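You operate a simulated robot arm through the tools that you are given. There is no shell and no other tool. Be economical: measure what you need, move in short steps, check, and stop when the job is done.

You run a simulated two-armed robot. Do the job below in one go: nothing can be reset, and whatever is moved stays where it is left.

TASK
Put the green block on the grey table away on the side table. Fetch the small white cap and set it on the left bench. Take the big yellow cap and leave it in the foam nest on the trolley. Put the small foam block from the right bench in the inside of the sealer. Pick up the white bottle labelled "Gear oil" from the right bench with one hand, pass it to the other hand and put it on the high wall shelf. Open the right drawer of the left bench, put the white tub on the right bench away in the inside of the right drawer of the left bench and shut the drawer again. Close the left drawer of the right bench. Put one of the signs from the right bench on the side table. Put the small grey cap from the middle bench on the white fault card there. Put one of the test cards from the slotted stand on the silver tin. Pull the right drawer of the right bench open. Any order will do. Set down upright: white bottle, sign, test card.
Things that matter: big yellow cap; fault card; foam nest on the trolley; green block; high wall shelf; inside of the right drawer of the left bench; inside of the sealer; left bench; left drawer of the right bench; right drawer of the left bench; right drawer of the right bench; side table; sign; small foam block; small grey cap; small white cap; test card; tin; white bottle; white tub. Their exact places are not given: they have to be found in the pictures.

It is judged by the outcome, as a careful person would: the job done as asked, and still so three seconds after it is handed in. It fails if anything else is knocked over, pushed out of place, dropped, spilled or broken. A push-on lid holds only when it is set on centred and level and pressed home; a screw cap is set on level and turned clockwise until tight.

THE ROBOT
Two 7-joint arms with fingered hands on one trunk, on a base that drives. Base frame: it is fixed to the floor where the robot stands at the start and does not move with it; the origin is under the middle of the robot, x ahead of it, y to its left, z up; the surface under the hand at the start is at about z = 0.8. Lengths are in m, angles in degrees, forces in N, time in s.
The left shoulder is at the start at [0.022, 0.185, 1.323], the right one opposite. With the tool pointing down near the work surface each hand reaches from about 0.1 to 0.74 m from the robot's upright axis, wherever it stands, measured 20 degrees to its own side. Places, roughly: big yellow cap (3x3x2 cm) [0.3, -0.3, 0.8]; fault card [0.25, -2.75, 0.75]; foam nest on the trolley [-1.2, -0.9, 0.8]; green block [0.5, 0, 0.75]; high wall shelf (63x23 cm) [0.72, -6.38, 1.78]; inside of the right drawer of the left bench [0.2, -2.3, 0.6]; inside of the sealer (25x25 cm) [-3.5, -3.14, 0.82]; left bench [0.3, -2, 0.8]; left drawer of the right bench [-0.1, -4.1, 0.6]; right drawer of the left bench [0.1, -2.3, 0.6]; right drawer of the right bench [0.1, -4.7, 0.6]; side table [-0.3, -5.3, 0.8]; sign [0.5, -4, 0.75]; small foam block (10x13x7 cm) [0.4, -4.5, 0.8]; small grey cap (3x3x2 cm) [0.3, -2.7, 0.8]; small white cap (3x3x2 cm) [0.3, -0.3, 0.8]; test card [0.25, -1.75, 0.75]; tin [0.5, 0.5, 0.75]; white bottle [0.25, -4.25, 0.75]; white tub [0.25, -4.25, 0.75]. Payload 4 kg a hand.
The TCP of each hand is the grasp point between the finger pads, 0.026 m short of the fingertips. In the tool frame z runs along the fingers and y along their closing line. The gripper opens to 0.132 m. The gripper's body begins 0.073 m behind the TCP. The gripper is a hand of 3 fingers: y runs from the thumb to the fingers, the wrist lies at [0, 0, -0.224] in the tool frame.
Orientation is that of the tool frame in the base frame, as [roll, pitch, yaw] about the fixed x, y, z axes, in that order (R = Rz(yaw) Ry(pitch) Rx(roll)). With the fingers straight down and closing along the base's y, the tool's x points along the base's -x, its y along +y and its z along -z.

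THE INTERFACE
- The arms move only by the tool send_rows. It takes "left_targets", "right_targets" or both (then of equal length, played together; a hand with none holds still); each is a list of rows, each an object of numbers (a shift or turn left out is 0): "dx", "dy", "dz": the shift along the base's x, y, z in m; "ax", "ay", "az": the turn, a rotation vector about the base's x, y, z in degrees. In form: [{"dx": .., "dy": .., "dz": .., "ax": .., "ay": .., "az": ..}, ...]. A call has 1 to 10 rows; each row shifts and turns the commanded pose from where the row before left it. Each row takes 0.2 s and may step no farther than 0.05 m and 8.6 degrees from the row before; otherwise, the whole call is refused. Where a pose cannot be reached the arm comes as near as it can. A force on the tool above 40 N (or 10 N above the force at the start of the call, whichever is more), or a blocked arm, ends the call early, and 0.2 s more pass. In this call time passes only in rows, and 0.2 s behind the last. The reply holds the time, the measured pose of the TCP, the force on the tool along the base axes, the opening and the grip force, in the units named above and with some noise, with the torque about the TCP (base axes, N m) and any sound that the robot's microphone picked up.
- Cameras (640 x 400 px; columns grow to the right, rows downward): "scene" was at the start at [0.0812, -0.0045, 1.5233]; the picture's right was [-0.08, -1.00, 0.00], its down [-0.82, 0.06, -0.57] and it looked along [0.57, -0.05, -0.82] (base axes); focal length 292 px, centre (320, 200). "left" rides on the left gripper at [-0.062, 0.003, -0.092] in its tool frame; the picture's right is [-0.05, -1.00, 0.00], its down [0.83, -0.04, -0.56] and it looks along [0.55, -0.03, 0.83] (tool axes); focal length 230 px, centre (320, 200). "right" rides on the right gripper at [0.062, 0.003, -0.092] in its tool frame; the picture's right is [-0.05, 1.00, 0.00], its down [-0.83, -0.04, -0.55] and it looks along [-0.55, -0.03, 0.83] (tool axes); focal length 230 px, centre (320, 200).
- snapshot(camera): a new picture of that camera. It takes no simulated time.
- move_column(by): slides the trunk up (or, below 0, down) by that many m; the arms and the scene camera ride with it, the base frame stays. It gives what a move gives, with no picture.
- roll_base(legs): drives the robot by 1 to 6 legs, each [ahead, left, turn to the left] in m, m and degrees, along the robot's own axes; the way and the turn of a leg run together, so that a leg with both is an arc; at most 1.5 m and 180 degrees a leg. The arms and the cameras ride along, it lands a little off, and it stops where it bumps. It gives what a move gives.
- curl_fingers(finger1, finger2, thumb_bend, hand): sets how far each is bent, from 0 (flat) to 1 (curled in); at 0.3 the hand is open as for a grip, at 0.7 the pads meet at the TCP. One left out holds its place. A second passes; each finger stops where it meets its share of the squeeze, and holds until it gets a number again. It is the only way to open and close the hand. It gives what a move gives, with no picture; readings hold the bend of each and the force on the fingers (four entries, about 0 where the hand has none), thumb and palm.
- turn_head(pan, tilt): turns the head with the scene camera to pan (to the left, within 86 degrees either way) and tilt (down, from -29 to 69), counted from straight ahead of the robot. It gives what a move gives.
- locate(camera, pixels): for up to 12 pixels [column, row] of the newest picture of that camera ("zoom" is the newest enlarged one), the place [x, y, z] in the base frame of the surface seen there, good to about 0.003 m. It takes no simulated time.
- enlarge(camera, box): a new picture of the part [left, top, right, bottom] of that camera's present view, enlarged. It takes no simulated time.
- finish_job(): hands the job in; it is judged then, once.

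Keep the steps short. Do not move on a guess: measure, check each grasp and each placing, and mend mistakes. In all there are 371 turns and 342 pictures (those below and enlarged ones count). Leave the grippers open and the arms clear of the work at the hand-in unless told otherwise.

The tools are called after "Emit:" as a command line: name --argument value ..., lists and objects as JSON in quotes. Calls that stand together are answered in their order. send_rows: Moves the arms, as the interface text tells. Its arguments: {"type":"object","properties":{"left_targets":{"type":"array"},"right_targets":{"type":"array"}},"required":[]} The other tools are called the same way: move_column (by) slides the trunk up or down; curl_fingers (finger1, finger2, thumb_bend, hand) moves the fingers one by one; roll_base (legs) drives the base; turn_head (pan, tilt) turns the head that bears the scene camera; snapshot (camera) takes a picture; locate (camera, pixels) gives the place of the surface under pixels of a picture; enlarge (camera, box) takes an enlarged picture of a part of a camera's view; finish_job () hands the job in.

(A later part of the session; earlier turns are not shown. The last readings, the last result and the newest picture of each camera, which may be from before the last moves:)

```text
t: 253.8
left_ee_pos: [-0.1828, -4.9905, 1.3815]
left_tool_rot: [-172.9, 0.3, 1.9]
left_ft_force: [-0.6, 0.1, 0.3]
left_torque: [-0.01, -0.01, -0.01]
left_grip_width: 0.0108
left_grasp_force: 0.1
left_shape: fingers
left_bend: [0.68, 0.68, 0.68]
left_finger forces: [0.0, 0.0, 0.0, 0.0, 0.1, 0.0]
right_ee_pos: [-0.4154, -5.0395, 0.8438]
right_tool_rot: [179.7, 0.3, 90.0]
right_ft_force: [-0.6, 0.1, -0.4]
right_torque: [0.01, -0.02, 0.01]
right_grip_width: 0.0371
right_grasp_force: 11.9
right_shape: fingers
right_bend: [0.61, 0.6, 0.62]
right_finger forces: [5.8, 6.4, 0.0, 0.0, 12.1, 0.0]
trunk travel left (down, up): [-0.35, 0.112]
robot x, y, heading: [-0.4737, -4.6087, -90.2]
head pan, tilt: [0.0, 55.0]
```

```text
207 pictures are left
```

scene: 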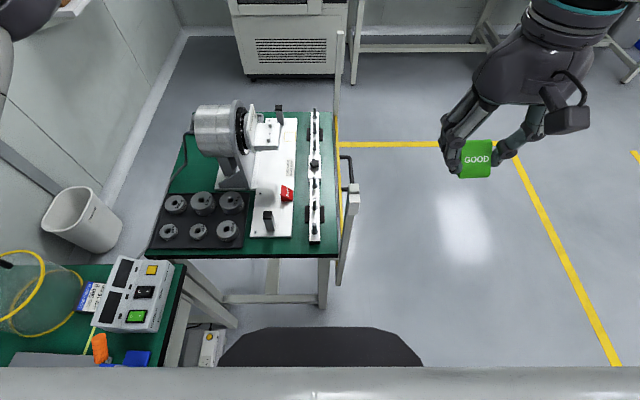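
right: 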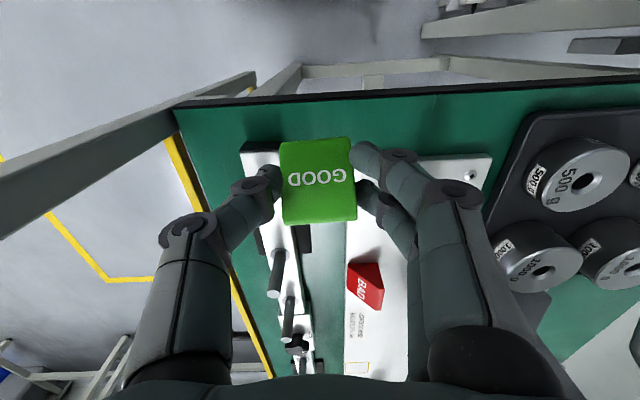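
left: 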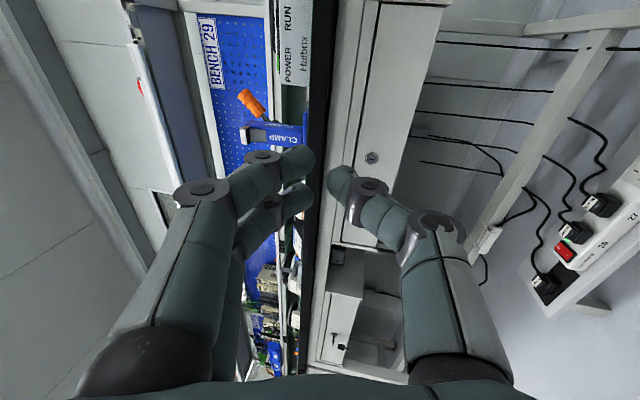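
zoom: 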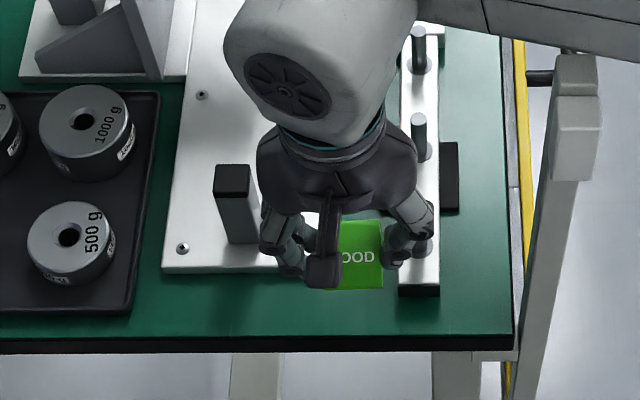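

I lower in small steps to contact.

Emit:
send_rows --right_targets '[{"dx": -0.003, "dy": -0.001, "dz": -0.02}, {"dz": -0.02}, {"dz": -0.009}]'

Emit:
enlarge --camera "scene" --box '[250, 190, 350, 265]'

Emit:
snapshot --camera "right"

```text
t: 254.8
left_ee_pos: [-0.1855, -4.9968, 1.3736]
left_tool_rot: [-172.6, 0.3, 1.9]
left_ft_force: [0.0, -0.8, 0.8]
left_torque: [0.04, 0.0, 0.02]
left_grip_width: 0.0108
left_grasp_force: 0.0
left_shape: fingers
left_bend: [0.68, 0.68, 0.68]
left_finger forces: [0.0, 0.0, 0.0, 0.1, 0.0, 0.0]
right_ee_pos: [-0.4103, -5.0799, 0.8253]
right_tool_rot: [178.0, 3.5, 89.4]
right_ft_force: [-0.7, -1.2, 1.0]
right_torque: [0.11, -0.03, 0.02]
right_grip_width: 0.0372
right_grasp_force: 12.4
right_shape: fingers
right_bend: [0.61, 0.6, 0.62]
right_finger forces: [5.9, 6.3, 0.0, 0.0, 12.2, 0.0]
trunk travel left (down, up): [-0.35, 0.112]
robot x, y, heading: [-0.472, -4.6084, -90.3]
head pan, tilt: [0.0, 55.0]
stopped in row 3 (right hand): the arm was blocked; the commanded pose is now the measured one
```

```text
5.33 times, centred on (300, 228) of scene
```

zoom: 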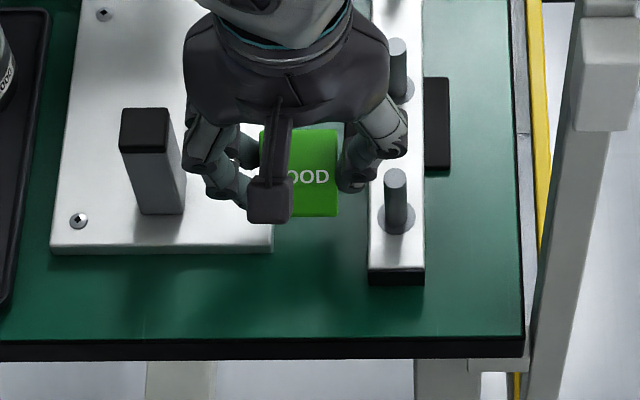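

```text
205 pictures are left
```

right: 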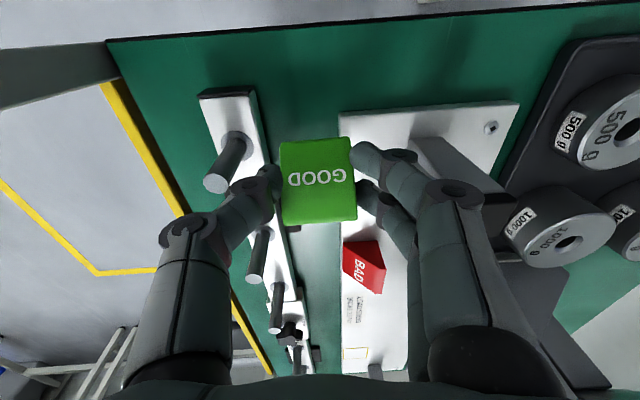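

Blocked by something. I look at the whole scene.

Emit:
turn_head --pan -15 --tilt 60

Emit:
snapshot --camera "scene"

```text
t: 255.6
left_ee_pos: [-0.1845, -4.9935, 1.3786]
left_tool_rot: [-172.8, 0.4, 2.0]
left_ft_force: [-0.2, -0.7, 0.4]
left_torque: [0.01, -0.02, 0.04]
left_grip_width: 0.0105
left_grasp_force: 0.2
left_shape: fingers
left_bend: [0.68, 0.68, 0.68]
left_finger forces: [0.0, 0.0, 0.0, 0.1, 0.1, 0.0]
right_ee_pos: [-0.4093, -5.0759, 0.8308]
right_tool_rot: [177.9, 3.6, 89.5]
right_ft_force: [-1.0, 0.4, -1.0]
right_torque: [-0.01, -0.01, -0.03]
right_grip_width: 0.0371
right_grasp_force: 12.0
right_shape: fingers
right_bend: [0.61, 0.6, 0.62]
right_finger forces: [5.8, 6.3, 0.0, 0.0, 12.2, 0.0]
trunk travel left (down, up): [-0.35, 0.112]
robot x, y, heading: [-0.4735, -4.6077, -90.6]
head pan, tilt: [-15.0, 60.0]
```

```text
204 pictures are left
```

scene: 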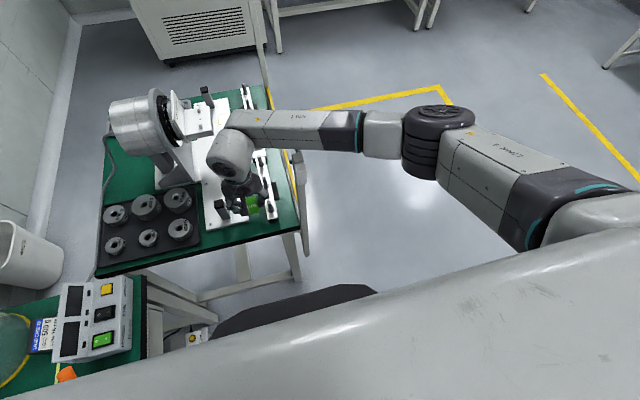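

The right forearm runs low over the guard post. I lift the hand, raise the trunk and shift the base left/back so the arm comes in steeper.

Emit:
send_rows --right_targets '[{"dz": 0.05, "dy": 0.01}, {"dz": 0.05, "dy": 0.01}, {"dz": 0.05, "dy": 0.01}]'

Emit:
move_column --by 0.11

Emit:
roll_base --legs '[[-0.1, 0.1, 0]]'

Emit:
snapshot --camera "scene"

```text
refused: row 1 steps farther than a row can; nothing moved
```

```text
t: 257.0
left_ee_pos: [-0.1836, -4.9918, 1.4903]
left_tool_rot: [-172.7, 0.2, 2.0]
left_ft_force: [0.1, 0.7, 0.2]
left_torque: [-0.02, 0.0, -0.01]
left_grip_width: 0.0105
left_grasp_force: 0.0
left_shape: fingers
left_bend: [0.68, 0.68, 0.68]
left_finger forces: [0.0, 0.0, 0.1, 0.0, 0.0, 0.0]
right_ee_pos: [-0.4101, -5.0761, 0.942]
right_tool_rot: [177.8, 3.7, 89.4]
right_ft_force: [-0.8, 0.2, 0.3]
right_torque: [0.0, -0.02, 0.01]
right_grip_width: 0.0372
right_grasp_force: 12.5
right_shape: fingers
right_bend: [0.61, 0.6, 0.62]
right_finger forces: [5.9, 6.3, 0.0, 0.0, 12.2, 0.1]
trunk travel left (down, up): [-0.46, 0.002]
robot x, y, heading: [-0.4747, -4.6143, -90.5]
head pan, tilt: [-15.0, 60.0]
```

```text
t: 258.3
left_ee_pos: [-0.0848, -4.8958, 1.4898]
left_tool_rot: [-172.8, 0.1, 1.8]
left_ft_force: [-0.6, 0.1, -0.2]
left_torque: [0.0, 0.0, 0.04]
left_grip_width: 0.011
left_grasp_force: 0.1
left_shape: fingers
left_bend: [0.68, 0.68, 0.68]
left_finger forces: [0.1, 0.0, 0.1, 0.0, 0.0, 0.0]
right_ee_pos: [-0.3115, -4.9787, 0.9413]
right_tool_rot: [177.8, 3.6, 89.4]
right_ft_force: [-0.8, -0.3, 0.5]
right_torque: [-0.01, -0.02, 0.01]
right_grip_width: 0.0372
right_grasp_force: 12.0
right_shape: fingers
right_bend: [0.61, 0.6, 0.62]
right_finger forces: [5.9, 6.2, 0.1, 0.0, 12.3, 0.0]
trunk travel left (down, up): [-0.46, 0.002]
robot x, y, heading: [-0.371, -4.5076, -90.4]
head pan, tilt: [-15.0, 60.0]
```

```text
203 pictures are left
```

scene: 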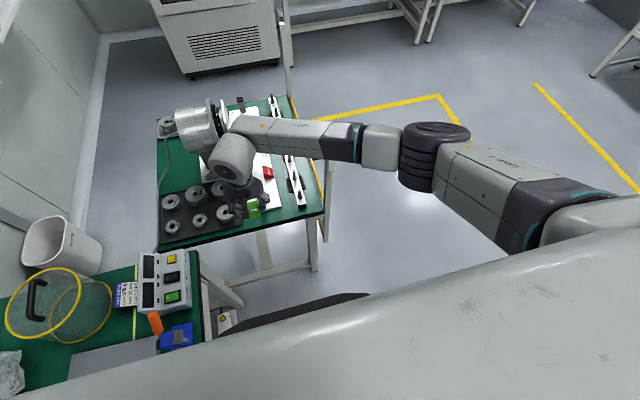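

Emit:
send_rows --right_targets '[{"dx": -0.036, "dy": -0.02, "ax": 1.8, "ay": 1.1}, {"dx": -0.036, "dy": -0.02, "ax": 1.8, "ay": 1.1}, {"dx": -0.035, "dy": -0.021}, {"dz": -0.04}, {"dz": -0.04}]'

Emit:
snapshot --camera "scene"

```text
t: 259.5
left_ee_pos: [-0.0838, -4.895, 1.4896]
left_tool_rot: [-172.8, 0.2, 1.8]
left_ft_force: [0.3, 0.0, 0.1]
left_torque: [0.02, 0.01, 0.0]
left_grip_width: 0.0107
left_grasp_force: 0.0
left_shape: fingers
left_bend: [0.68, 0.68, 0.68]
left_finger forces: [0.1, 0.0, 0.0, 0.0, 0.0, 0.0]
right_ee_pos: [-0.4188, -5.0385, 0.8603]
right_tool_rot: [-179.8, 0.2, 89.4]
right_ft_force: [-0.6, -0.4, -1.0]
right_torque: [0.02, 0.04, -0.01]
right_grip_width: 0.0372
right_grasp_force: 12.1
right_shape: fingers
right_bend: [0.61, 0.6, 0.62]
right_finger forces: [6.0, 6.3, 0.1, 0.1, 12.1, 0.0]
trunk travel left (down, up): [-0.46, 0.002]
robot x, y, heading: [-0.3756, -4.5112, -90.7]
head pan, tilt: [-15.0, 60.0]
```

```text
202 pictures are left
```

scene: 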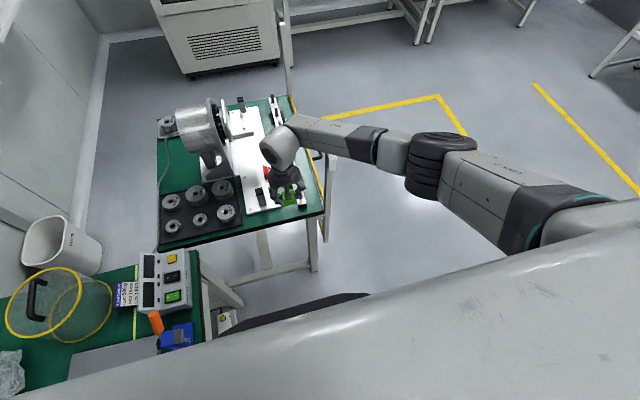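

Emit:
locate --camera "scene" --pixels '[[332, 165], [330, 140], [340, 150], [360, 155], [328, 200], [400, 165], [440, 165]]'

```text
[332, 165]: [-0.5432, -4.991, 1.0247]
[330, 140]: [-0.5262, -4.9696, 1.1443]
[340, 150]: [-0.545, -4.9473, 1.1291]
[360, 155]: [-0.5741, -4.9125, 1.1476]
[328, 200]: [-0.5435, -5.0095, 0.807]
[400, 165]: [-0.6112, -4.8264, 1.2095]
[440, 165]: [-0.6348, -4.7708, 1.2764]
```

The forearm would touch the post at that spot. In front of the plate at x≈−0.34 the forearm clears it. I shift there.

Emit:
send_rows --right_targets '[{"dx": 0.04}, {"dx": 0.039}, {"dz": -0.03}]'

Emit:
snapshot --camera "scene"

Emit:
snapshot --camera "right"

```text
t: 260.3
left_ee_pos: [-0.0845, -4.8935, 1.4902]
left_tool_rot: [-172.9, 0.3, 1.8]
left_ft_force: [-0.7, -0.5, 0.4]
left_torque: [0.0, -0.04, -0.03]
left_grip_width: 0.0108
left_grasp_force: 0.1
left_shape: fingers
left_bend: [0.68, 0.68, 0.68]
left_finger forces: [0.0, 0.0, 0.1, 0.0, 0.0, 0.0]
right_ee_pos: [-0.3409, -5.0355, 0.831]
right_tool_rot: [-179.8, 0.2, 89.3]
right_ft_force: [0.2, 0.4, -0.1]
right_torque: [-0.01, 0.0, 0.0]
right_grip_width: 0.0372
right_grasp_force: 11.9
right_shape: fingers
right_bend: [0.61, 0.6, 0.62]
right_finger forces: [5.9, 6.2, 0.0, 0.0, 12.1, 0.1]
trunk travel left (down, up): [-0.46, 0.002]
robot x, y, heading: [-0.3718, -4.5104, -90.7]
head pan, tilt: [-15.0, 60.0]
```

```text
201 pictures are left
```

scene: 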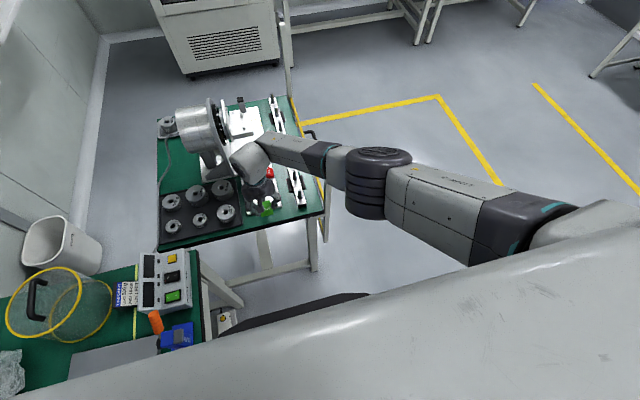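

```text
200 pictures are left
```

right: 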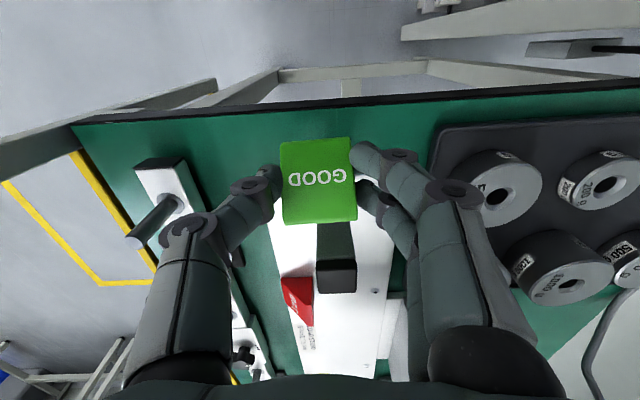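

Emit:
locate --camera "scene" --pixels '[[324, 195], [330, 160], [345, 165], [370, 215], [310, 150], [326, 178]]'

```text
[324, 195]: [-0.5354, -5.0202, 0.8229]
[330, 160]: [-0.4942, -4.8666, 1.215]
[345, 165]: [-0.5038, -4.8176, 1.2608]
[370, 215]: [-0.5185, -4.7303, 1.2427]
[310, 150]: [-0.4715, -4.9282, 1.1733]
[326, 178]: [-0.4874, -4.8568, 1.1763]
```

Forearm clear now. I lower in small steps with a slight shift toward the plate.

Emit:
send_rows --right_targets '[{"dy": -0.003, "dz": -0.015}, {"dz": -0.015}, {"dz": -0.007}]'

Emit:
snapshot --camera "right"

Emit:
enlarge --camera "scene" --box '[210, 160, 330, 250]'

```text
t: 261.1
left_ee_pos: [-0.0853, -4.8926, 1.4896]
left_tool_rot: [-172.8, 0.3, 1.7]
left_ft_force: [-0.4, 0.9, 0.0]
left_torque: [0.01, 0.03, 0.01]
left_grip_width: 0.0108
left_grasp_force: 0.1
left_shape: fingers
left_bend: [0.68, 0.68, 0.68]
left_finger forces: [0.0, 0.0, 0.1, 0.0, 0.1, 0.0]
right_ee_pos: [-0.3409, -5.0391, 0.8178]
right_tool_rot: [179.9, 0.2, 89.4]
right_ft_force: [-0.6, 0.4, -1.3]
right_torque: [0.0, 0.0, 0.0]
right_grip_width: 0.0373
right_grasp_force: 12.4
right_shape: fingers
right_bend: [0.61, 0.6, 0.62]
right_finger forces: [6.0, 6.1, 0.0, 0.1, 12.1, 0.0]
right hand out of reach, approached as far as the arm can: row 2, 3
trunk travel left (down, up): [-0.46, 0.002]
robot x, y, heading: [-0.3731, -4.5108, -90.5]
head pan, tilt: [-15.0, 60.0]
```

```text
199 pictures are left
```

right: 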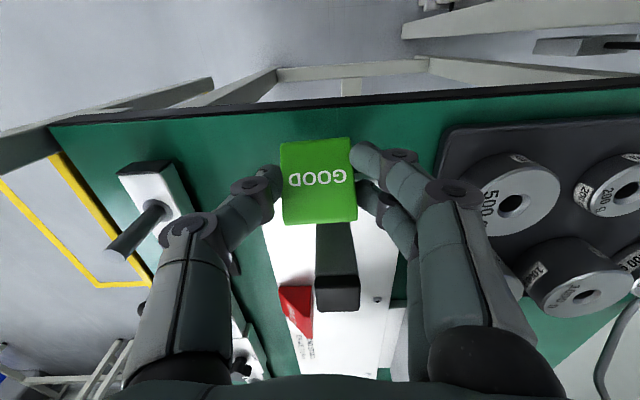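

```text
4.44 times, centred on (270, 205) of scene
```

zoom: 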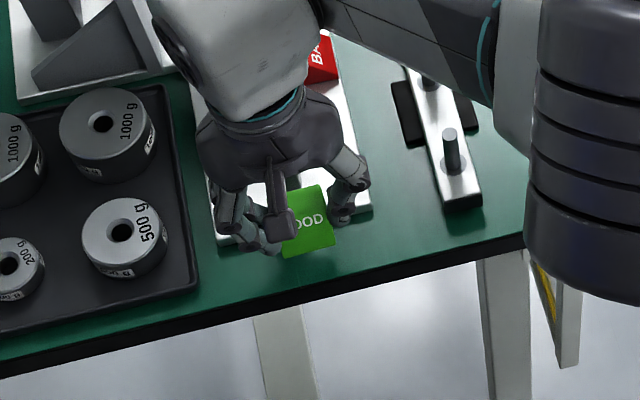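

Reach limit; I lower the trunk by 2.5 cm instead.

Emit:
move_column --by -0.026

Emit:
snapshot --camera "right"

```text
t: 261.8
left_ee_pos: [-0.0842, -4.8934, 1.4633]
left_tool_rot: [-172.8, 0.2, 1.9]
left_ft_force: [-1.2, 0.0, 0.4]
left_torque: [0.02, 0.06, 0.0]
left_grip_width: 0.0109
left_grasp_force: 0.0
left_shape: fingers
left_bend: [0.68, 0.68, 0.68]
left_finger forces: [0.0, 0.0, 0.0, 0.0, 0.0, 0.0]
right_ee_pos: [-0.339, -5.0388, 0.7897]
right_tool_rot: [-179.8, 0.2, 89.5]
right_ft_force: [0.0, 0.2, -1.1]
right_torque: [0.03, -0.02, 0.02]
right_grip_width: 0.0373
right_grasp_force: 11.7
right_shape: fingers
right_bend: [0.61, 0.6, 0.62]
right_finger forces: [5.9, 6.2, 0.0, 0.0, 12.0, 0.1]
trunk travel left (down, up): [-0.434, 0.028]
robot x, y, heading: [-0.3731, -4.512, -90.7]
head pan, tilt: [-15.0, 60.0]
```

```text
197 pictures are left
```

right: 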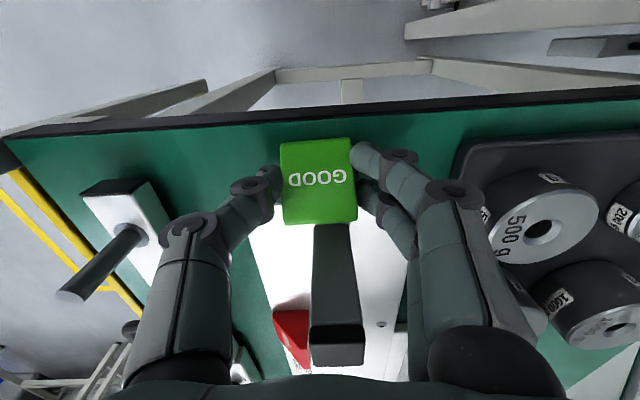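

Block front has ~1 cm of table before the edge. I lower 2 mm and look for contact.

Emit:
move_column --by -0.003

```text
t: 262.4
left_ee_pos: [-0.0844, -4.894, 1.4595]
left_tool_rot: [-172.7, 0.1, 1.8]
left_ft_force: [-1.2, 0.2, 0.1]
left_torque: [-0.02, -0.01, -0.03]
left_grip_width: 0.0111
left_grasp_force: 0.1
left_shape: fingers
left_bend: [0.68, 0.68, 0.68]
left_finger forces: [0.1, 0.1, 0.0, 0.0, 0.1, 0.0]
right_ee_pos: [-0.3395, -5.0398, 0.7883]
right_tool_rot: [-179.8, 0.1, 89.2]
right_ft_force: [-0.2, -0.2, -0.1]
right_torque: [-0.03, 0.0, -0.01]
right_grip_width: 0.037
right_grasp_force: 12.1
right_shape: fingers
right_bend: [0.61, 0.6, 0.62]
right_finger forces: [5.9, 6.2, 0.0, 0.0, 12.1, 0.0]
trunk travel left (down, up): [-0.431, 0.031]
robot x, y, heading: [-0.3711, -4.5117, -90.8]
head pan, tilt: [-15.0, 60.0]
```

Emit:
move_column --by -0.003

```text
t: 262.9
left_ee_pos: [-0.0846, -4.8926, 1.4575]
left_tool_rot: [-172.9, 0.2, 1.8]
left_ft_force: [-0.2, 0.6, 0.0]
left_torque: [0.01, 0.02, 0.0]
left_grip_width: 0.011
left_grasp_force: 0.0
left_shape: fingers
left_bend: [0.68, 0.68, 0.68]
left_finger forces: [0.1, 0.0, 0.1, 0.0, 0.0, 0.1]
right_ee_pos: [-0.3387, -5.0388, 0.7848]
right_tool_rot: [-179.8, 0.2, 89.3]
right_ft_force: [0.3, 1.0, 2.5]
right_torque: [0.01, 0.05, 0.01]
right_grip_width: 0.0373
right_grasp_force: 13.2
right_shape: fingers
right_bend: [0.61, 0.61, 0.63]
right_finger forces: [6.0, 6.4, 0.0, 0.0, 12.7, 0.1]
trunk travel left (down, up): [-0.428, 0.034]
robot x, y, heading: [-0.3734, -4.5098, -90.8]
head pan, tilt: [-15.0, 60.0]
```

Contact (2.5 N). I open the right hand and rise.

Emit:
curl_fingers --hand "right" --finger1 0.53 --finger2 0.53 --thumb_bend 0.53

Emit:
send_rows --right_targets '[{"dz": 0.02}, {"dz": 0.03}, {"dz": 0.05}, {"dz": 0.05}, {"dz": 0.05}, {"dz": 0.05}, {"dz": 0.05}]'

Emit:
enlarge --camera "scene" --box '[170, 140, 350, 250]'

```text
t: 263.9
left_ee_pos: [-0.0845, -4.8926, 1.4581]
left_tool_rot: [-172.8, 0.1, 1.9]
left_ft_force: [0.1, 0.3, -0.4]
left_torque: [0.0, 0.04, 0.03]
left_grip_width: 0.0109
left_grasp_force: 0.0
left_shape: fingers
left_bend: [0.68, 0.68, 0.68]
left_finger forces: [0.1, 0.0, 0.0, 0.0, 0.1, 0.0]
right_ee_pos: [-0.3397, -5.0397, 0.7849]
right_tool_rot: [-179.8, 0.1, 89.4]
right_ft_force: [0.2, 0.3, 0.3]
right_torque: [0.0, -0.01, -0.02]
right_grip_width: 0.057
right_grasp_force: 0.1
right_shape: fingers
right_bend: [0.53, 0.53, 0.53]
right_finger forces: [0.1, 0.0, 0.0, 0.1, 0.0, 0.0]
trunk travel left (down, up): [-0.428, 0.034]
robot x, y, heading: [-0.3729, -4.5109, -90.7]
head pan, tilt: [-15.0, 60.0]
```

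```text
t: 265.5
left_ee_pos: [-0.0847, -4.8921, 1.4584]
left_tool_rot: [-172.9, 0.3, 1.9]
left_ft_force: [0.3, 0.0, -0.5]
left_torque: [0.01, 0.0, 0.03]
left_grip_width: 0.0109
left_grasp_force: 0.1
left_shape: fingers
left_bend: [0.68, 0.68, 0.68]
left_finger forces: [0.1, 0.1, 0.1, 0.0, 0.0, 0.0]
right_ee_pos: [-0.3404, -5.0402, 1.0888]
right_tool_rot: [-179.7, 0.2, 89.3]
right_ft_force: [0.2, 0.3, 0.0]
right_torque: [0.01, -0.04, -0.01]
right_grip_width: 0.0572
right_grasp_force: 0.2
right_shape: fingers
right_bend: [0.53, 0.53, 0.53]
right_finger forces: [0.0, 0.0, 0.0, 0.0, 0.1, 0.0]
trunk travel left (down, up): [-0.428, 0.034]
robot x, y, heading: [-0.3749, -4.5104, -90.8]
head pan, tilt: [-15.0, 60.0]
```

```text
3.56 times, centred on (260, 195) of scene
```

zoom: 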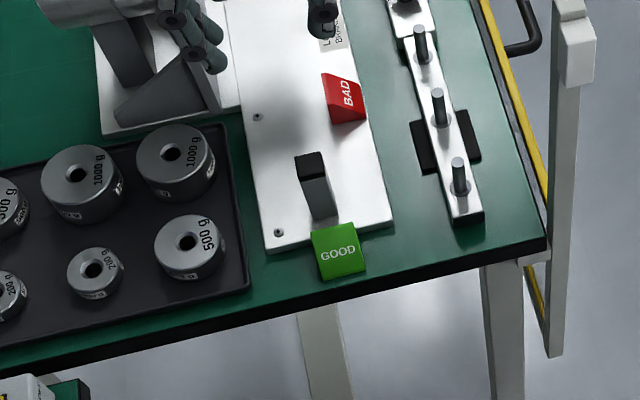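

The green block stands on the side table. I back away to the right, turn left to face the right bench and look.

Emit:
roll_base --legs '[[0, -0.3, 0], [0, 0, 90.5]]'

Emit:
turn_head --pan 5 --tilt 42

Emit:
snapshot --camera "scene"

```text
t: 271.4
left_ee_pos: [-0.2989, -4.2167, 1.4581]
left_tool_rot: [-172.9, 0.2, 92.3]
left_ft_force: [0.2, 0.9, -0.1]
left_torque: [0.01, 0.01, 0.02]
left_grip_width: 0.0107
left_grasp_force: 0.1
left_shape: fingers
left_bend: [0.68, 0.68, 0.68]
left_finger forces: [0.0, 0.0, 0.0, 0.0, 0.0, 0.0]
right_ee_pos: [-0.1465, -4.471, 1.0879]
right_tool_rot: [-179.9, 0.1, 179.8]
right_ft_force: [0.2, -0.1, 0.4]
right_torque: [0.0, 0.01, -0.01]
right_grip_width: 0.0577
right_grasp_force: 0.0
right_shape: fingers
right_bend: [0.53, 0.53, 0.53]
right_finger forces: [0.0, 0.1, 0.0, 0.0, 0.0, 0.0]
trunk travel left (down, up): [-0.428, 0.034]
robot x, y, heading: [-0.6777, -4.5021, -0.2]
head pan, tilt: [-15.0, 60.0]
```

```text
t: 272.2
left_ee_pos: [-0.2985, -4.2146, 1.4575]
left_tool_rot: [-173.0, 0.2, 92.2]
left_ft_force: [0.3, -0.2, -0.1]
left_torque: [0.03, 0.03, -0.03]
left_grip_width: 0.0107
left_grasp_force: 0.1
left_shape: fingers
left_bend: [0.68, 0.68, 0.68]
left_finger forces: [0.1, 0.0, 0.0, 0.1, 0.0, 0.0]
right_ee_pos: [-0.1466, -4.4705, 1.0875]
right_tool_rot: [-179.9, 0.2, 179.8]
right_ft_force: [0.7, 0.1, -0.3]
right_torque: [-0.02, 0.03, 0.01]
right_grip_width: 0.0577
right_grasp_force: 0.0
right_shape: fingers
right_bend: [0.53, 0.53, 0.53]
right_finger forces: [0.0, 0.0, 0.0, 0.0, 0.0, 0.0]
trunk travel left (down, up): [-0.428, 0.034]
robot x, y, heading: [-0.6785, -4.5038, -0.1]
head pan, tilt: [5.0, 42.0]
```

```text
195 pictures are left
```

scene: 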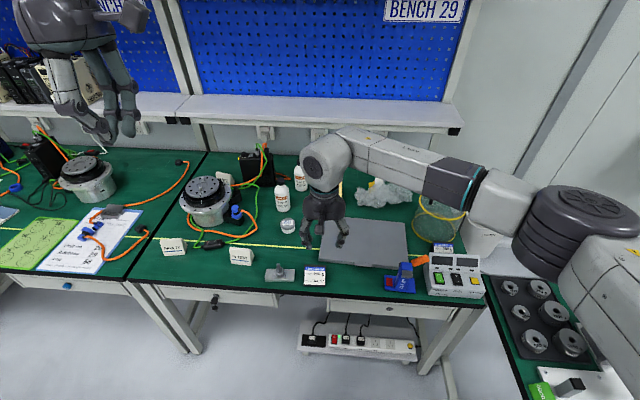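

Emit:
enlarge --camera "scene" --box '[150, 150, 350, 290]'

Emit:
locate --camera "zoom" --pixels '[[65, 250], [40, 275], [110, 270], [230, 285], [230, 300], [290, 300], [255, 320], [385, 200], [385, 215], [360, 125], [360, 150], [360, 100]]'

```text
2.86 times, centred on (250, 220) of scene
```

zoom: 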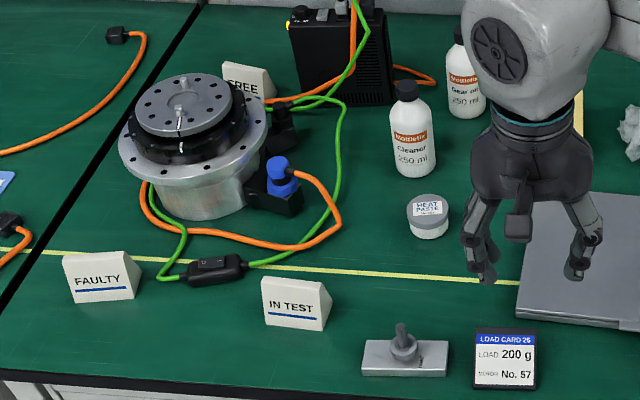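

```text
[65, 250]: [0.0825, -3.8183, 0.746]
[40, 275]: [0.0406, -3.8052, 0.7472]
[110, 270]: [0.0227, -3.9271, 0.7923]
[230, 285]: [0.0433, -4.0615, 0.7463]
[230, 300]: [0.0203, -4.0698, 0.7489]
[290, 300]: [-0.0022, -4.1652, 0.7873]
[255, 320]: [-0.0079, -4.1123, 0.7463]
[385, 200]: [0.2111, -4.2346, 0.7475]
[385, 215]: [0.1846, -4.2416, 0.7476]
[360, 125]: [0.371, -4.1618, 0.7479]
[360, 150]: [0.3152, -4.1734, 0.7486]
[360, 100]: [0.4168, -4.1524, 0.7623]
```

Emit:
enlarge --camera "scene" --box '[225, 240, 265, 270]'

Emit:
locate --camera "zoom" --pixels '[[100, 110], [110, 260], [410, 160], [380, 330], [440, 250], [420, 150], [300, 140], [250, 250], [130, 120], [445, 290], [250, 320], [100, 290]]'

```text
13.33 times, centred on (245, 255) of scene
```

zoom: 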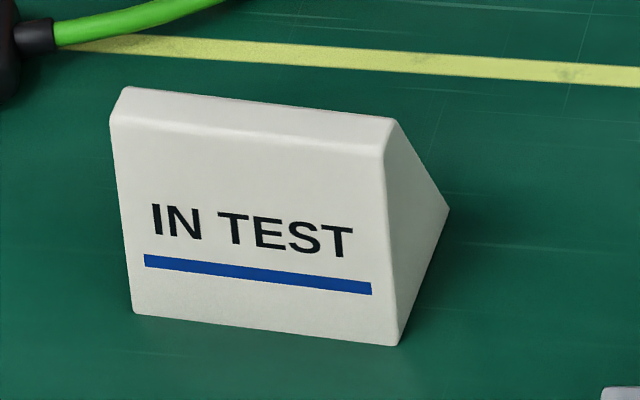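

```text
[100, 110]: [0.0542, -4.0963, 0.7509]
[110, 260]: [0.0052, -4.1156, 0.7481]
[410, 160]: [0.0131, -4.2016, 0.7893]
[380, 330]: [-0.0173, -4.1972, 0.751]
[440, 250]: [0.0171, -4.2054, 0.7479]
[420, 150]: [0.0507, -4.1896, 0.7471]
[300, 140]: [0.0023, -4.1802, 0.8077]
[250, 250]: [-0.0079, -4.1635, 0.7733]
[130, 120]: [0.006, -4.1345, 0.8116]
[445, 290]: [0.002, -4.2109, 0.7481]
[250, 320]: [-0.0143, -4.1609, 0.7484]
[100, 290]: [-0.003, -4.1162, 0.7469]
```

Emit:
locate --camera "zoom" --pixels '[[140, 305], [200, 312], [260, 322], [320, 330], [385, 338], [125, 100], [200, 110], [300, 120], [390, 130], [440, 215], [400, 330], [395, 230]]'

```text
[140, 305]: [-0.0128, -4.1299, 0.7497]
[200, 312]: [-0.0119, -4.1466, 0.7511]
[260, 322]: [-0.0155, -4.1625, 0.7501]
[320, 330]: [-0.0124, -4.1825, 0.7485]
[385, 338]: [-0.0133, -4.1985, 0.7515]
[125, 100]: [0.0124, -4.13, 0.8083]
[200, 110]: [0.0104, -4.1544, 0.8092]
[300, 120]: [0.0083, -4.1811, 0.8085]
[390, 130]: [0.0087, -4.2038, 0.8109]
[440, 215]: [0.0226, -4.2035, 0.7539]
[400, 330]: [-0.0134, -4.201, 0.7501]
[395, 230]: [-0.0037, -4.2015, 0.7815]
```

IN TEST sign: width y −4.129…−4.201, ridge x≈0.005, top z≈0.809. I turn the left hand so it closes along y and drive closer.

Emit:
send_rows --left_targets '[{"ay": -7}, {"az": 8.6}, {"az": 8.6}, {"az": 8.6}, {"az": 8.6}, {"az": 8.6}, {"az": 8.6}, {"az": 8.6}, {"az": 8.6}, {"az": 8.6}]' --right_targets '[{"dz": 0.04}, {"dz": 0.04}, {"dz": 0.04}, {"dx": -0.04}, {"dx": -0.04}, {"dx": -0.04}, {"dx": -0.04}, {}, {}, {}]'

Emit:
roll_base --legs '[[0, 0.1, 0], [0.22, 0, 0]]'

Emit:
curl_fingers --hand "left" --finger1 0.4 --finger2 0.4 --thumb_bend 0.4

Emit:
move_column --by -0.18

Emit:
snapshot --camera "scene"

```text
t: 274.4
left_ee_pos: [-0.2984, -4.2147, 1.4572]
left_tool_rot: [-180.0, 0.4, 169.7]
left_ft_force: [-0.3, 0.1, 0.0]
left_torque: [0.02, 0.02, 0.0]
left_grip_width: 0.0108
left_grasp_force: 0.1
left_shape: fingers
left_bend: [0.68, 0.68, 0.68]
left_finger forces: [0.0, 0.0, 0.0, 0.0, 0.0, 0.0]
right_ee_pos: [-0.3102, -4.472, 1.2088]
right_tool_rot: [-180.0, 0.2, 179.8]
right_ft_force: [0.6, -0.5, -0.1]
right_torque: [0.02, 0.02, -0.04]
right_grip_width: 0.0577
right_grasp_force: 0.1
right_shape: fingers
right_bend: [0.53, 0.53, 0.53]
right_finger forces: [0.1, 0.0, 0.0, 0.0, 0.0, 0.0]
trunk travel left (down, up): [-0.428, 0.034]
robot x, y, heading: [-0.677, -4.5068, -0.4]
head pan, tilt: [5.0, 42.0]
```

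```text
t: 276.9
left_ee_pos: [-0.0764, -4.1169, 1.4583]
left_tool_rot: [-179.8, 0.7, 169.8]
left_ft_force: [-0.9, 0.5, 0.7]
left_torque: [-0.03, -0.03, -0.01]
left_grip_width: 0.0104
left_grasp_force: 0.0
left_shape: fingers
left_bend: [0.68, 0.68, 0.68]
left_finger forces: [0.0, 0.0, 0.1, 0.1, 0.0, 0.0]
right_ee_pos: [-0.0859, -4.3721, 1.2097]
right_tool_rot: [-179.8, 0.4, 179.8]
right_ft_force: [-1.6, 0.6, 0.2]
right_torque: [-0.02, -0.02, 0.02]
right_grip_width: 0.0578
right_grasp_force: 0.1
right_shape: fingers
right_bend: [0.53, 0.53, 0.53]
right_finger forces: [0.1, 0.0, 0.0, 0.0, 0.0, 0.0]
trunk travel left (down, up): [-0.428, 0.034]
robot x, y, heading: [-0.4517, -4.4102, 0.0]
head pan, tilt: [5.0, 42.0]
```

```text
t: 277.9
left_ee_pos: [-0.073, -4.1162, 1.457]
left_tool_rot: [-179.9, 0.5, 169.7]
left_ft_force: [0.5, 0.2, 0.3]
left_torque: [-0.01, -0.03, 0.01]
left_grip_width: 0.1009
left_grasp_force: 0.1
left_shape: fingers
left_bend: [0.4, 0.4, 0.4]
left_finger forces: [0.1, 0.0, 0.0, 0.1, 0.0, 0.0]
right_ee_pos: [-0.0841, -4.3723, 1.208]
right_tool_rot: [-179.9, 0.1, 179.9]
right_ft_force: [-0.4, -0.1, -0.1]
right_torque: [0.0, -0.01, 0.01]
right_grip_width: 0.0575
right_grasp_force: 0.1
right_shape: fingers
right_bend: [0.53, 0.53, 0.53]
right_finger forces: [0.0, 0.1, 0.0, 0.0, 0.0, 0.1]
trunk travel left (down, up): [-0.428, 0.034]
robot x, y, heading: [-0.453, -4.4058, 0.1]
head pan, tilt: [5.0, 42.0]
```

```text
t: 279.9
left_ee_pos: [-0.0739, -4.1154, 1.2781]
left_tool_rot: [-179.9, 0.6, 169.7]
left_ft_force: [0.0, 0.5, 0.4]
left_torque: [0.02, -0.04, -0.04]
left_grip_width: 0.101
left_grasp_force: 0.0
left_shape: fingers
left_bend: [0.4, 0.4, 0.4]
left_finger forces: [0.0, 0.0, 0.0, 0.1, 0.0, 0.0]
right_ee_pos: [-0.0824, -4.3724, 1.0224]
right_tool_rot: [-179.9, -0.9, -179.8]
right_ft_force: [-0.6, 0.5, -0.5]
right_torque: [0.01, -0.02, 0.01]
right_grip_width: 0.0578
right_grasp_force: 0.1
right_shape: fingers
right_bend: [0.53, 0.53, 0.53]
right_finger forces: [0.1, 0.1, 0.0, 0.0, 0.1, 0.1]
trunk travel left (down, up): [-0.248, 0.214]
robot x, y, heading: [-0.4525, -4.4073, 0.2]
head pan, tilt: [5.0, 42.0]
```

```text
192 pictures are left
```

scene: 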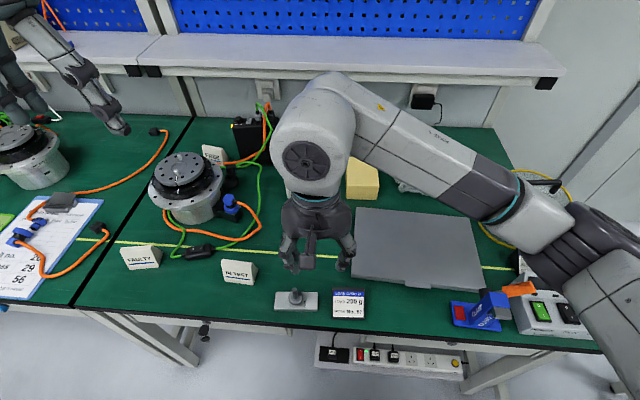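

I bring the left hand above the sign.

Emit:
send_rows --left_targets '[{"dx": 0.026, "dy": -0.017, "az": 5}, {"dx": 0.026, "dy": -0.017, "az": 5}, {"dx": 0.026, "dy": -0.016}, {"dz": -0.05}, {"dz": -0.05}, {"dz": -0.05}, {"dz": -0.05}, {"dz": -0.05}, {"dz": -0.05}, {"dz": -0.05}]'

Emit:
snapshot --camera "left"

Emit:
enlarge --camera "scene" --box '[190, 190, 310, 310]'

```text
t: 282.1
left_ee_pos: [0.0058, -4.1676, 0.9228]
left_tool_rot: [-179.8, 0.5, 179.7]
left_ft_force: [-0.8, 0.0, 0.2]
left_torque: [-0.01, 0.02, 0.03]
left_grip_width: 0.1009
left_grasp_force: 0.1
left_shape: fingers
left_bend: [0.4, 0.4, 0.4]
left_finger forces: [0.0, 0.0, 0.0, 0.1, 0.0, 0.0]
right_ee_pos: [-0.0803, -4.3715, 1.0209]
right_tool_rot: [-179.9, -1.0, -179.8]
right_ft_force: [-0.8, 0.4, -1.0]
right_torque: [0.01, 0.04, 0.03]
right_grip_width: 0.0575
right_grasp_force: 0.1
right_shape: fingers
right_bend: [0.53, 0.53, 0.53]
right_finger forces: [0.0, 0.1, 0.1, 0.1, 0.0, 0.1]
trunk travel left (down, up): [-0.248, 0.214]
robot x, y, heading: [-0.4582, -4.4041, 0.3]
head pan, tilt: [5.0, 42.0]
```

```text
191 pictures are left
```

left: 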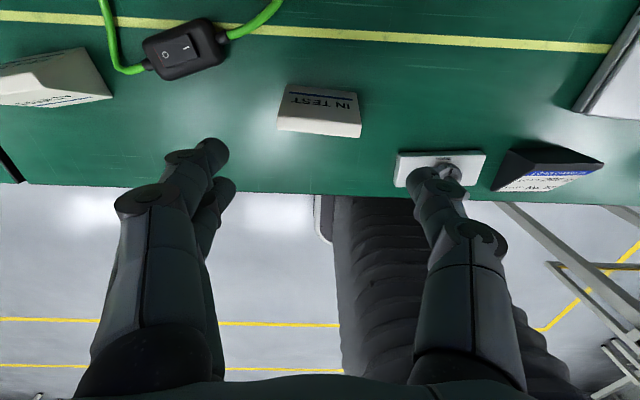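

```text
3.33 times, centred on (250, 250) of scene
```

zoom: 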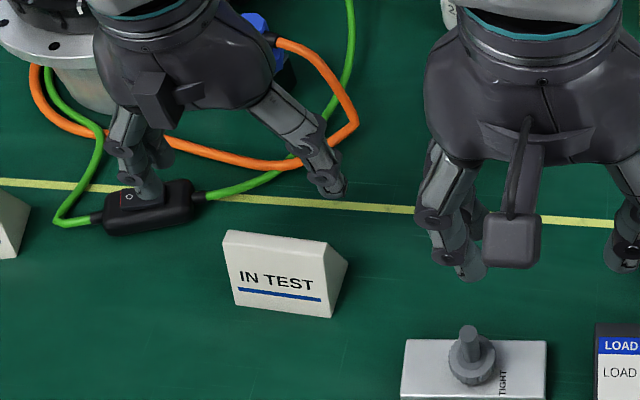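

Emit:
send_rows --left_targets '[{"dz": -0.04, "dy": 0.002}, {"dz": -0.04}, {"dz": -0.03}]'

Emit:
snapshot --camera "left"

```text
t: 282.9
left_ee_pos: [0.0083, -4.1653, 0.8158]
left_tool_rot: [-179.7, 0.5, 179.7]
left_ft_force: [-0.4, 2.0, -0.3]
left_torque: [0.01, 0.02, 0.0]
left_grip_width: 0.1008
left_grasp_force: 0.1
left_shape: fingers
left_bend: [0.4, 0.4, 0.4]
left_finger forces: [0.1, 0.0, 0.1, 0.0, 0.0, 0.0]
right_ee_pos: [-0.0805, -4.3718, 1.0211]
right_tool_rot: [-180.0, -0.9, -179.8]
right_ft_force: [-0.1, -0.6, 0.2]
right_torque: [0.01, 0.02, 0.04]
right_grip_width: 0.0582
right_grasp_force: 0.1
right_shape: fingers
right_bend: [0.53, 0.53, 0.53]
right_finger forces: [0.0, 0.1, 0.1, 0.1, 0.0, 0.1]
trunk travel left (down, up): [-0.248, 0.214]
robot x, y, heading: [-0.4528, -4.4087, 0.1]
head pan, tilt: [5.0, 42.0]
```

```text
189 pictures are left
```

left: 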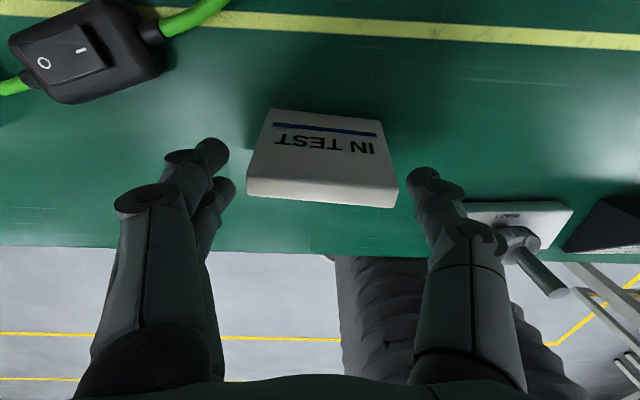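

Emit:
send_rows --left_targets '[{"az": -4, "dx": -0.002, "dz": -0.006}, {"dz": -0.007}]'

Emit:
curl_fingers --hand "left" --finger1 0.56 --finger2 0.56 --thumb_bend 0.56

Emit:
snapshot --camera "left"

```text
t: 283.5
left_ee_pos: [0.005, -4.1659, 0.8025]
left_tool_rot: [-179.9, 0.4, 175.6]
left_ft_force: [-0.7, 0.8, 0.3]
left_torque: [0.01, 0.01, 0.04]
left_grip_width: 0.101
left_grasp_force: 0.2
left_shape: fingers
left_bend: [0.4, 0.4, 0.4]
left_finger forces: [0.0, 0.0, 0.0, 0.0, 0.0, 0.1]
right_ee_pos: [-0.0816, -4.3723, 1.0219]
right_tool_rot: [179.8, -0.9, -179.8]
right_ft_force: [0.4, -0.7, 0.3]
right_torque: [-0.02, 0.0, 0.02]
right_grip_width: 0.0579
right_grasp_force: 0.0
right_shape: fingers
right_bend: [0.53, 0.53, 0.53]
right_finger forces: [0.1, 0.0, 0.0, 0.0, 0.1, 0.0]
trunk travel left (down, up): [-0.248, 0.214]
robot x, y, heading: [-0.453, -4.4079, 0.1]
head pan, tilt: [5.0, 42.0]
```

```text
t: 284.5
left_ee_pos: [0.0035, -4.1638, 0.8022]
left_tool_rot: [-180.0, 0.5, 175.7]
left_ft_force: [-0.5, -0.3, -0.2]
left_torque: [0.02, 0.02, -0.02]
left_grip_width: 0.0731
left_grasp_force: 11.1
left_shape: fingers
left_bend: [0.49, 0.49, 0.51]
left_finger forces: [5.4, 5.1, 0.1, 0.0, 10.7, 0.1]
right_ee_pos: [-0.0802, -4.3725, 1.0207]
right_tool_rot: [180.0, -1.0, -179.8]
right_ft_force: [-0.4, -0.4, 0.5]
right_torque: [0.0, 0.02, 0.0]
right_grip_width: 0.0573
right_grasp_force: 0.1
right_shape: fingers
right_bend: [0.53, 0.53, 0.53]
right_finger forces: [0.0, 0.0, 0.1, 0.0, 0.0, 0.1]
trunk travel left (down, up): [-0.248, 0.214]
robot x, y, heading: [-0.4496, -4.4095, 0.0]
head pan, tilt: [5.0, 42.0]
```

```text
188 pictures are left
```

left: 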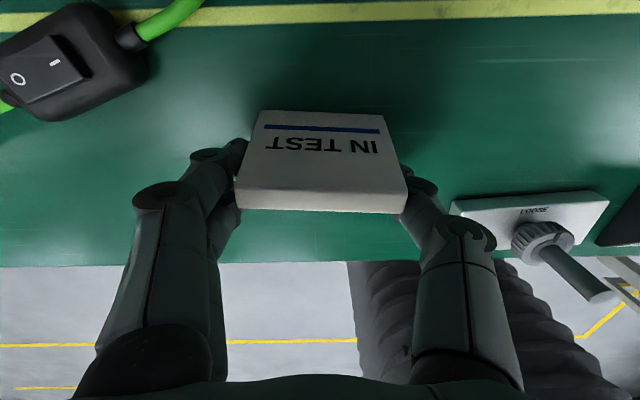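

Gripped both ends (11 N). I lift and check.

Emit:
send_rows --left_targets '[{"dz": 0.01}, {"dz": 0.03}, {"dz": 0.05}, {"dz": 0.05}, {"dz": 0.05}, {"dz": 0.05}, {"dx": -0.05}, {"dx": -0.05}]'

Emit:
snapshot --camera "left"

```text
t: 286.3
left_ee_pos: [-0.098, -4.1652, 1.0455]
left_tool_rot: [-179.8, 0.6, 175.7]
left_ft_force: [-0.5, -0.5, -0.2]
left_torque: [-0.02, -0.04, 0.02]
left_grip_width: 0.0731
left_grasp_force: 10.1
left_shape: fingers
left_bend: [0.49, 0.49, 0.52]
left_finger forces: [5.5, 5.1, 0.0, 0.0, 10.6, 0.0]
right_ee_pos: [-0.0823, -4.372, 1.0227]
right_tool_rot: [180.0, -0.9, -179.7]
right_ft_force: [0.0, 0.3, -0.1]
right_torque: [0.0, -0.05, -0.03]
right_grip_width: 0.0576
right_grasp_force: 0.0
right_shape: fingers
right_bend: [0.53, 0.53, 0.53]
right_finger forces: [0.1, 0.1, 0.0, 0.0, 0.0, 0.0]
trunk travel left (down, up): [-0.248, 0.214]
robot x, y, heading: [-0.4513, -4.4073, -0.2]
head pan, tilt: [5.0, 42.0]
```

```text
187 pictures are left
```

left: 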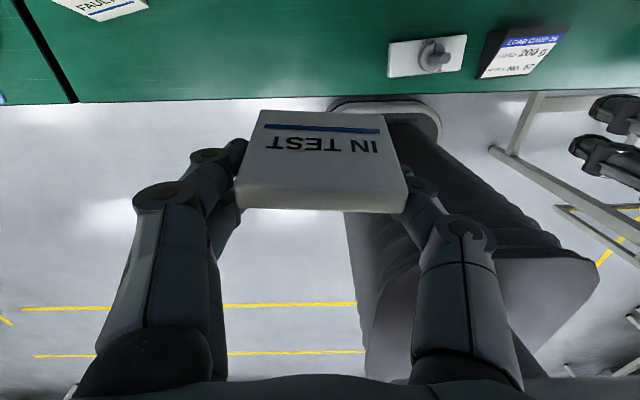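

Held. I raise the trunk, back up, turn right and go to the side table's front.

Emit:
move_column --by 0.2

Emit:
roll_base --legs '[[-0.25, 0, 0], [0, 0, -90], [0, 0.27, 0], [0.12, 0, 0]]'

Emit:
turn_head --pan 0 --tilt 58

Emit:
snapshot --camera "scene"

```text
t: 288.5
left_ee_pos: [-0.0959, -4.1629, 1.2438]
left_tool_rot: [-179.8, 0.6, 175.7]
left_ft_force: [-0.2, -0.5, -1.1]
left_torque: [-0.01, 0.02, 0.0]
left_grip_width: 0.073
left_grasp_force: 10.4
left_shape: fingers
left_bend: [0.49, 0.49, 0.52]
left_finger forces: [5.4, 4.9, 0.0, 0.0, 10.5, 0.0]
right_ee_pos: [-0.081, -4.374, 1.2222]
right_tool_rot: [-179.9, -0.8, -179.9]
right_ft_force: [-0.5, -0.1, 0.8]
right_torque: [0.02, -0.02, -0.02]
right_grip_width: 0.0579
right_grasp_force: 0.0
right_shape: fingers
right_bend: [0.53, 0.53, 0.53]
right_finger forces: [0.1, 0.0, 0.0, 0.0, 0.1, 0.0]
trunk travel left (down, up): [-0.448, 0.014]
robot x, y, heading: [-0.4543, -4.4105, -0.0]
head pan, tilt: [5.0, 42.0]
```

```text
t: 296.5
left_ee_pos: [-0.201, -4.8904, 1.2448]
left_tool_rot: [-179.8, 0.6, 85.0]
left_ft_force: [-0.5, -0.5, -1.3]
left_torque: [0.0, 0.02, -0.02]
left_grip_width: 0.073
left_grasp_force: 10.1
left_shape: fingers
left_bend: [0.49, 0.49, 0.52]
left_finger forces: [5.2, 4.9, 0.1, 0.0, 10.2, 0.0]
right_ee_pos: [-0.4088, -4.904, 1.2224]
right_tool_rot: [-179.9, -0.9, 89.6]
right_ft_force: [0.3, 0.5, -0.1]
right_torque: [0.01, 0.02, 0.0]
right_grip_width: 0.058
right_grasp_force: 0.0
right_shape: fingers
right_bend: [0.53, 0.53, 0.53]
right_finger forces: [0.0, 0.0, 0.0, 0.0, 0.0, 0.0]
trunk travel left (down, up): [-0.448, 0.014]
robot x, y, heading: [-0.4457, -4.5336, -90.5]
head pan, tilt: [5.0, 42.0]
```

```text
t: 297.3
left_ee_pos: [-0.2019, -4.8941, 1.2438]
left_tool_rot: [-179.7, 0.4, 85.1]
left_ft_force: [0.9, 0.0, -1.4]
left_torque: [0.0, 0.01, 0.02]
left_grip_width: 0.073
left_grasp_force: 10.6
left_shape: fingers
left_bend: [0.49, 0.49, 0.52]
left_finger forces: [5.2, 4.8, 0.0, 0.0, 10.3, 0.1]
right_ee_pos: [-0.4099, -4.9073, 1.2196]
right_tool_rot: [-179.9, -1.1, 89.6]
right_ft_force: [0.3, -0.1, -0.2]
right_torque: [0.04, -0.01, -0.01]
right_grip_width: 0.0576
right_grasp_force: 0.0
right_shape: fingers
right_bend: [0.53, 0.53, 0.53]
right_finger forces: [0.0, 0.0, 0.0, 0.0, 0.0, 0.0]
trunk travel left (down, up): [-0.448, 0.014]
robot x, y, heading: [-0.4435, -4.5297, -90.6]
head pan, tilt: [0.0, 58.0]
```

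```text
186 pictures are left
```

scene: 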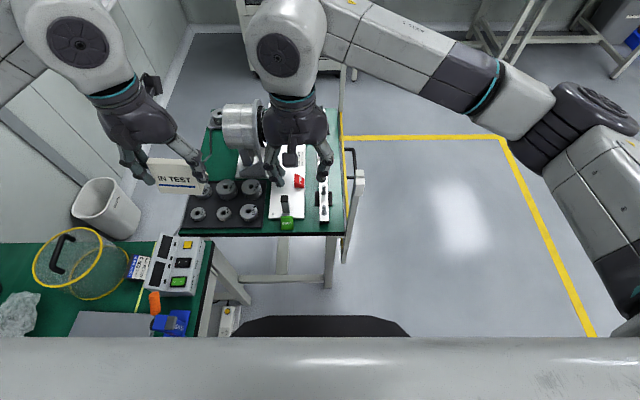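

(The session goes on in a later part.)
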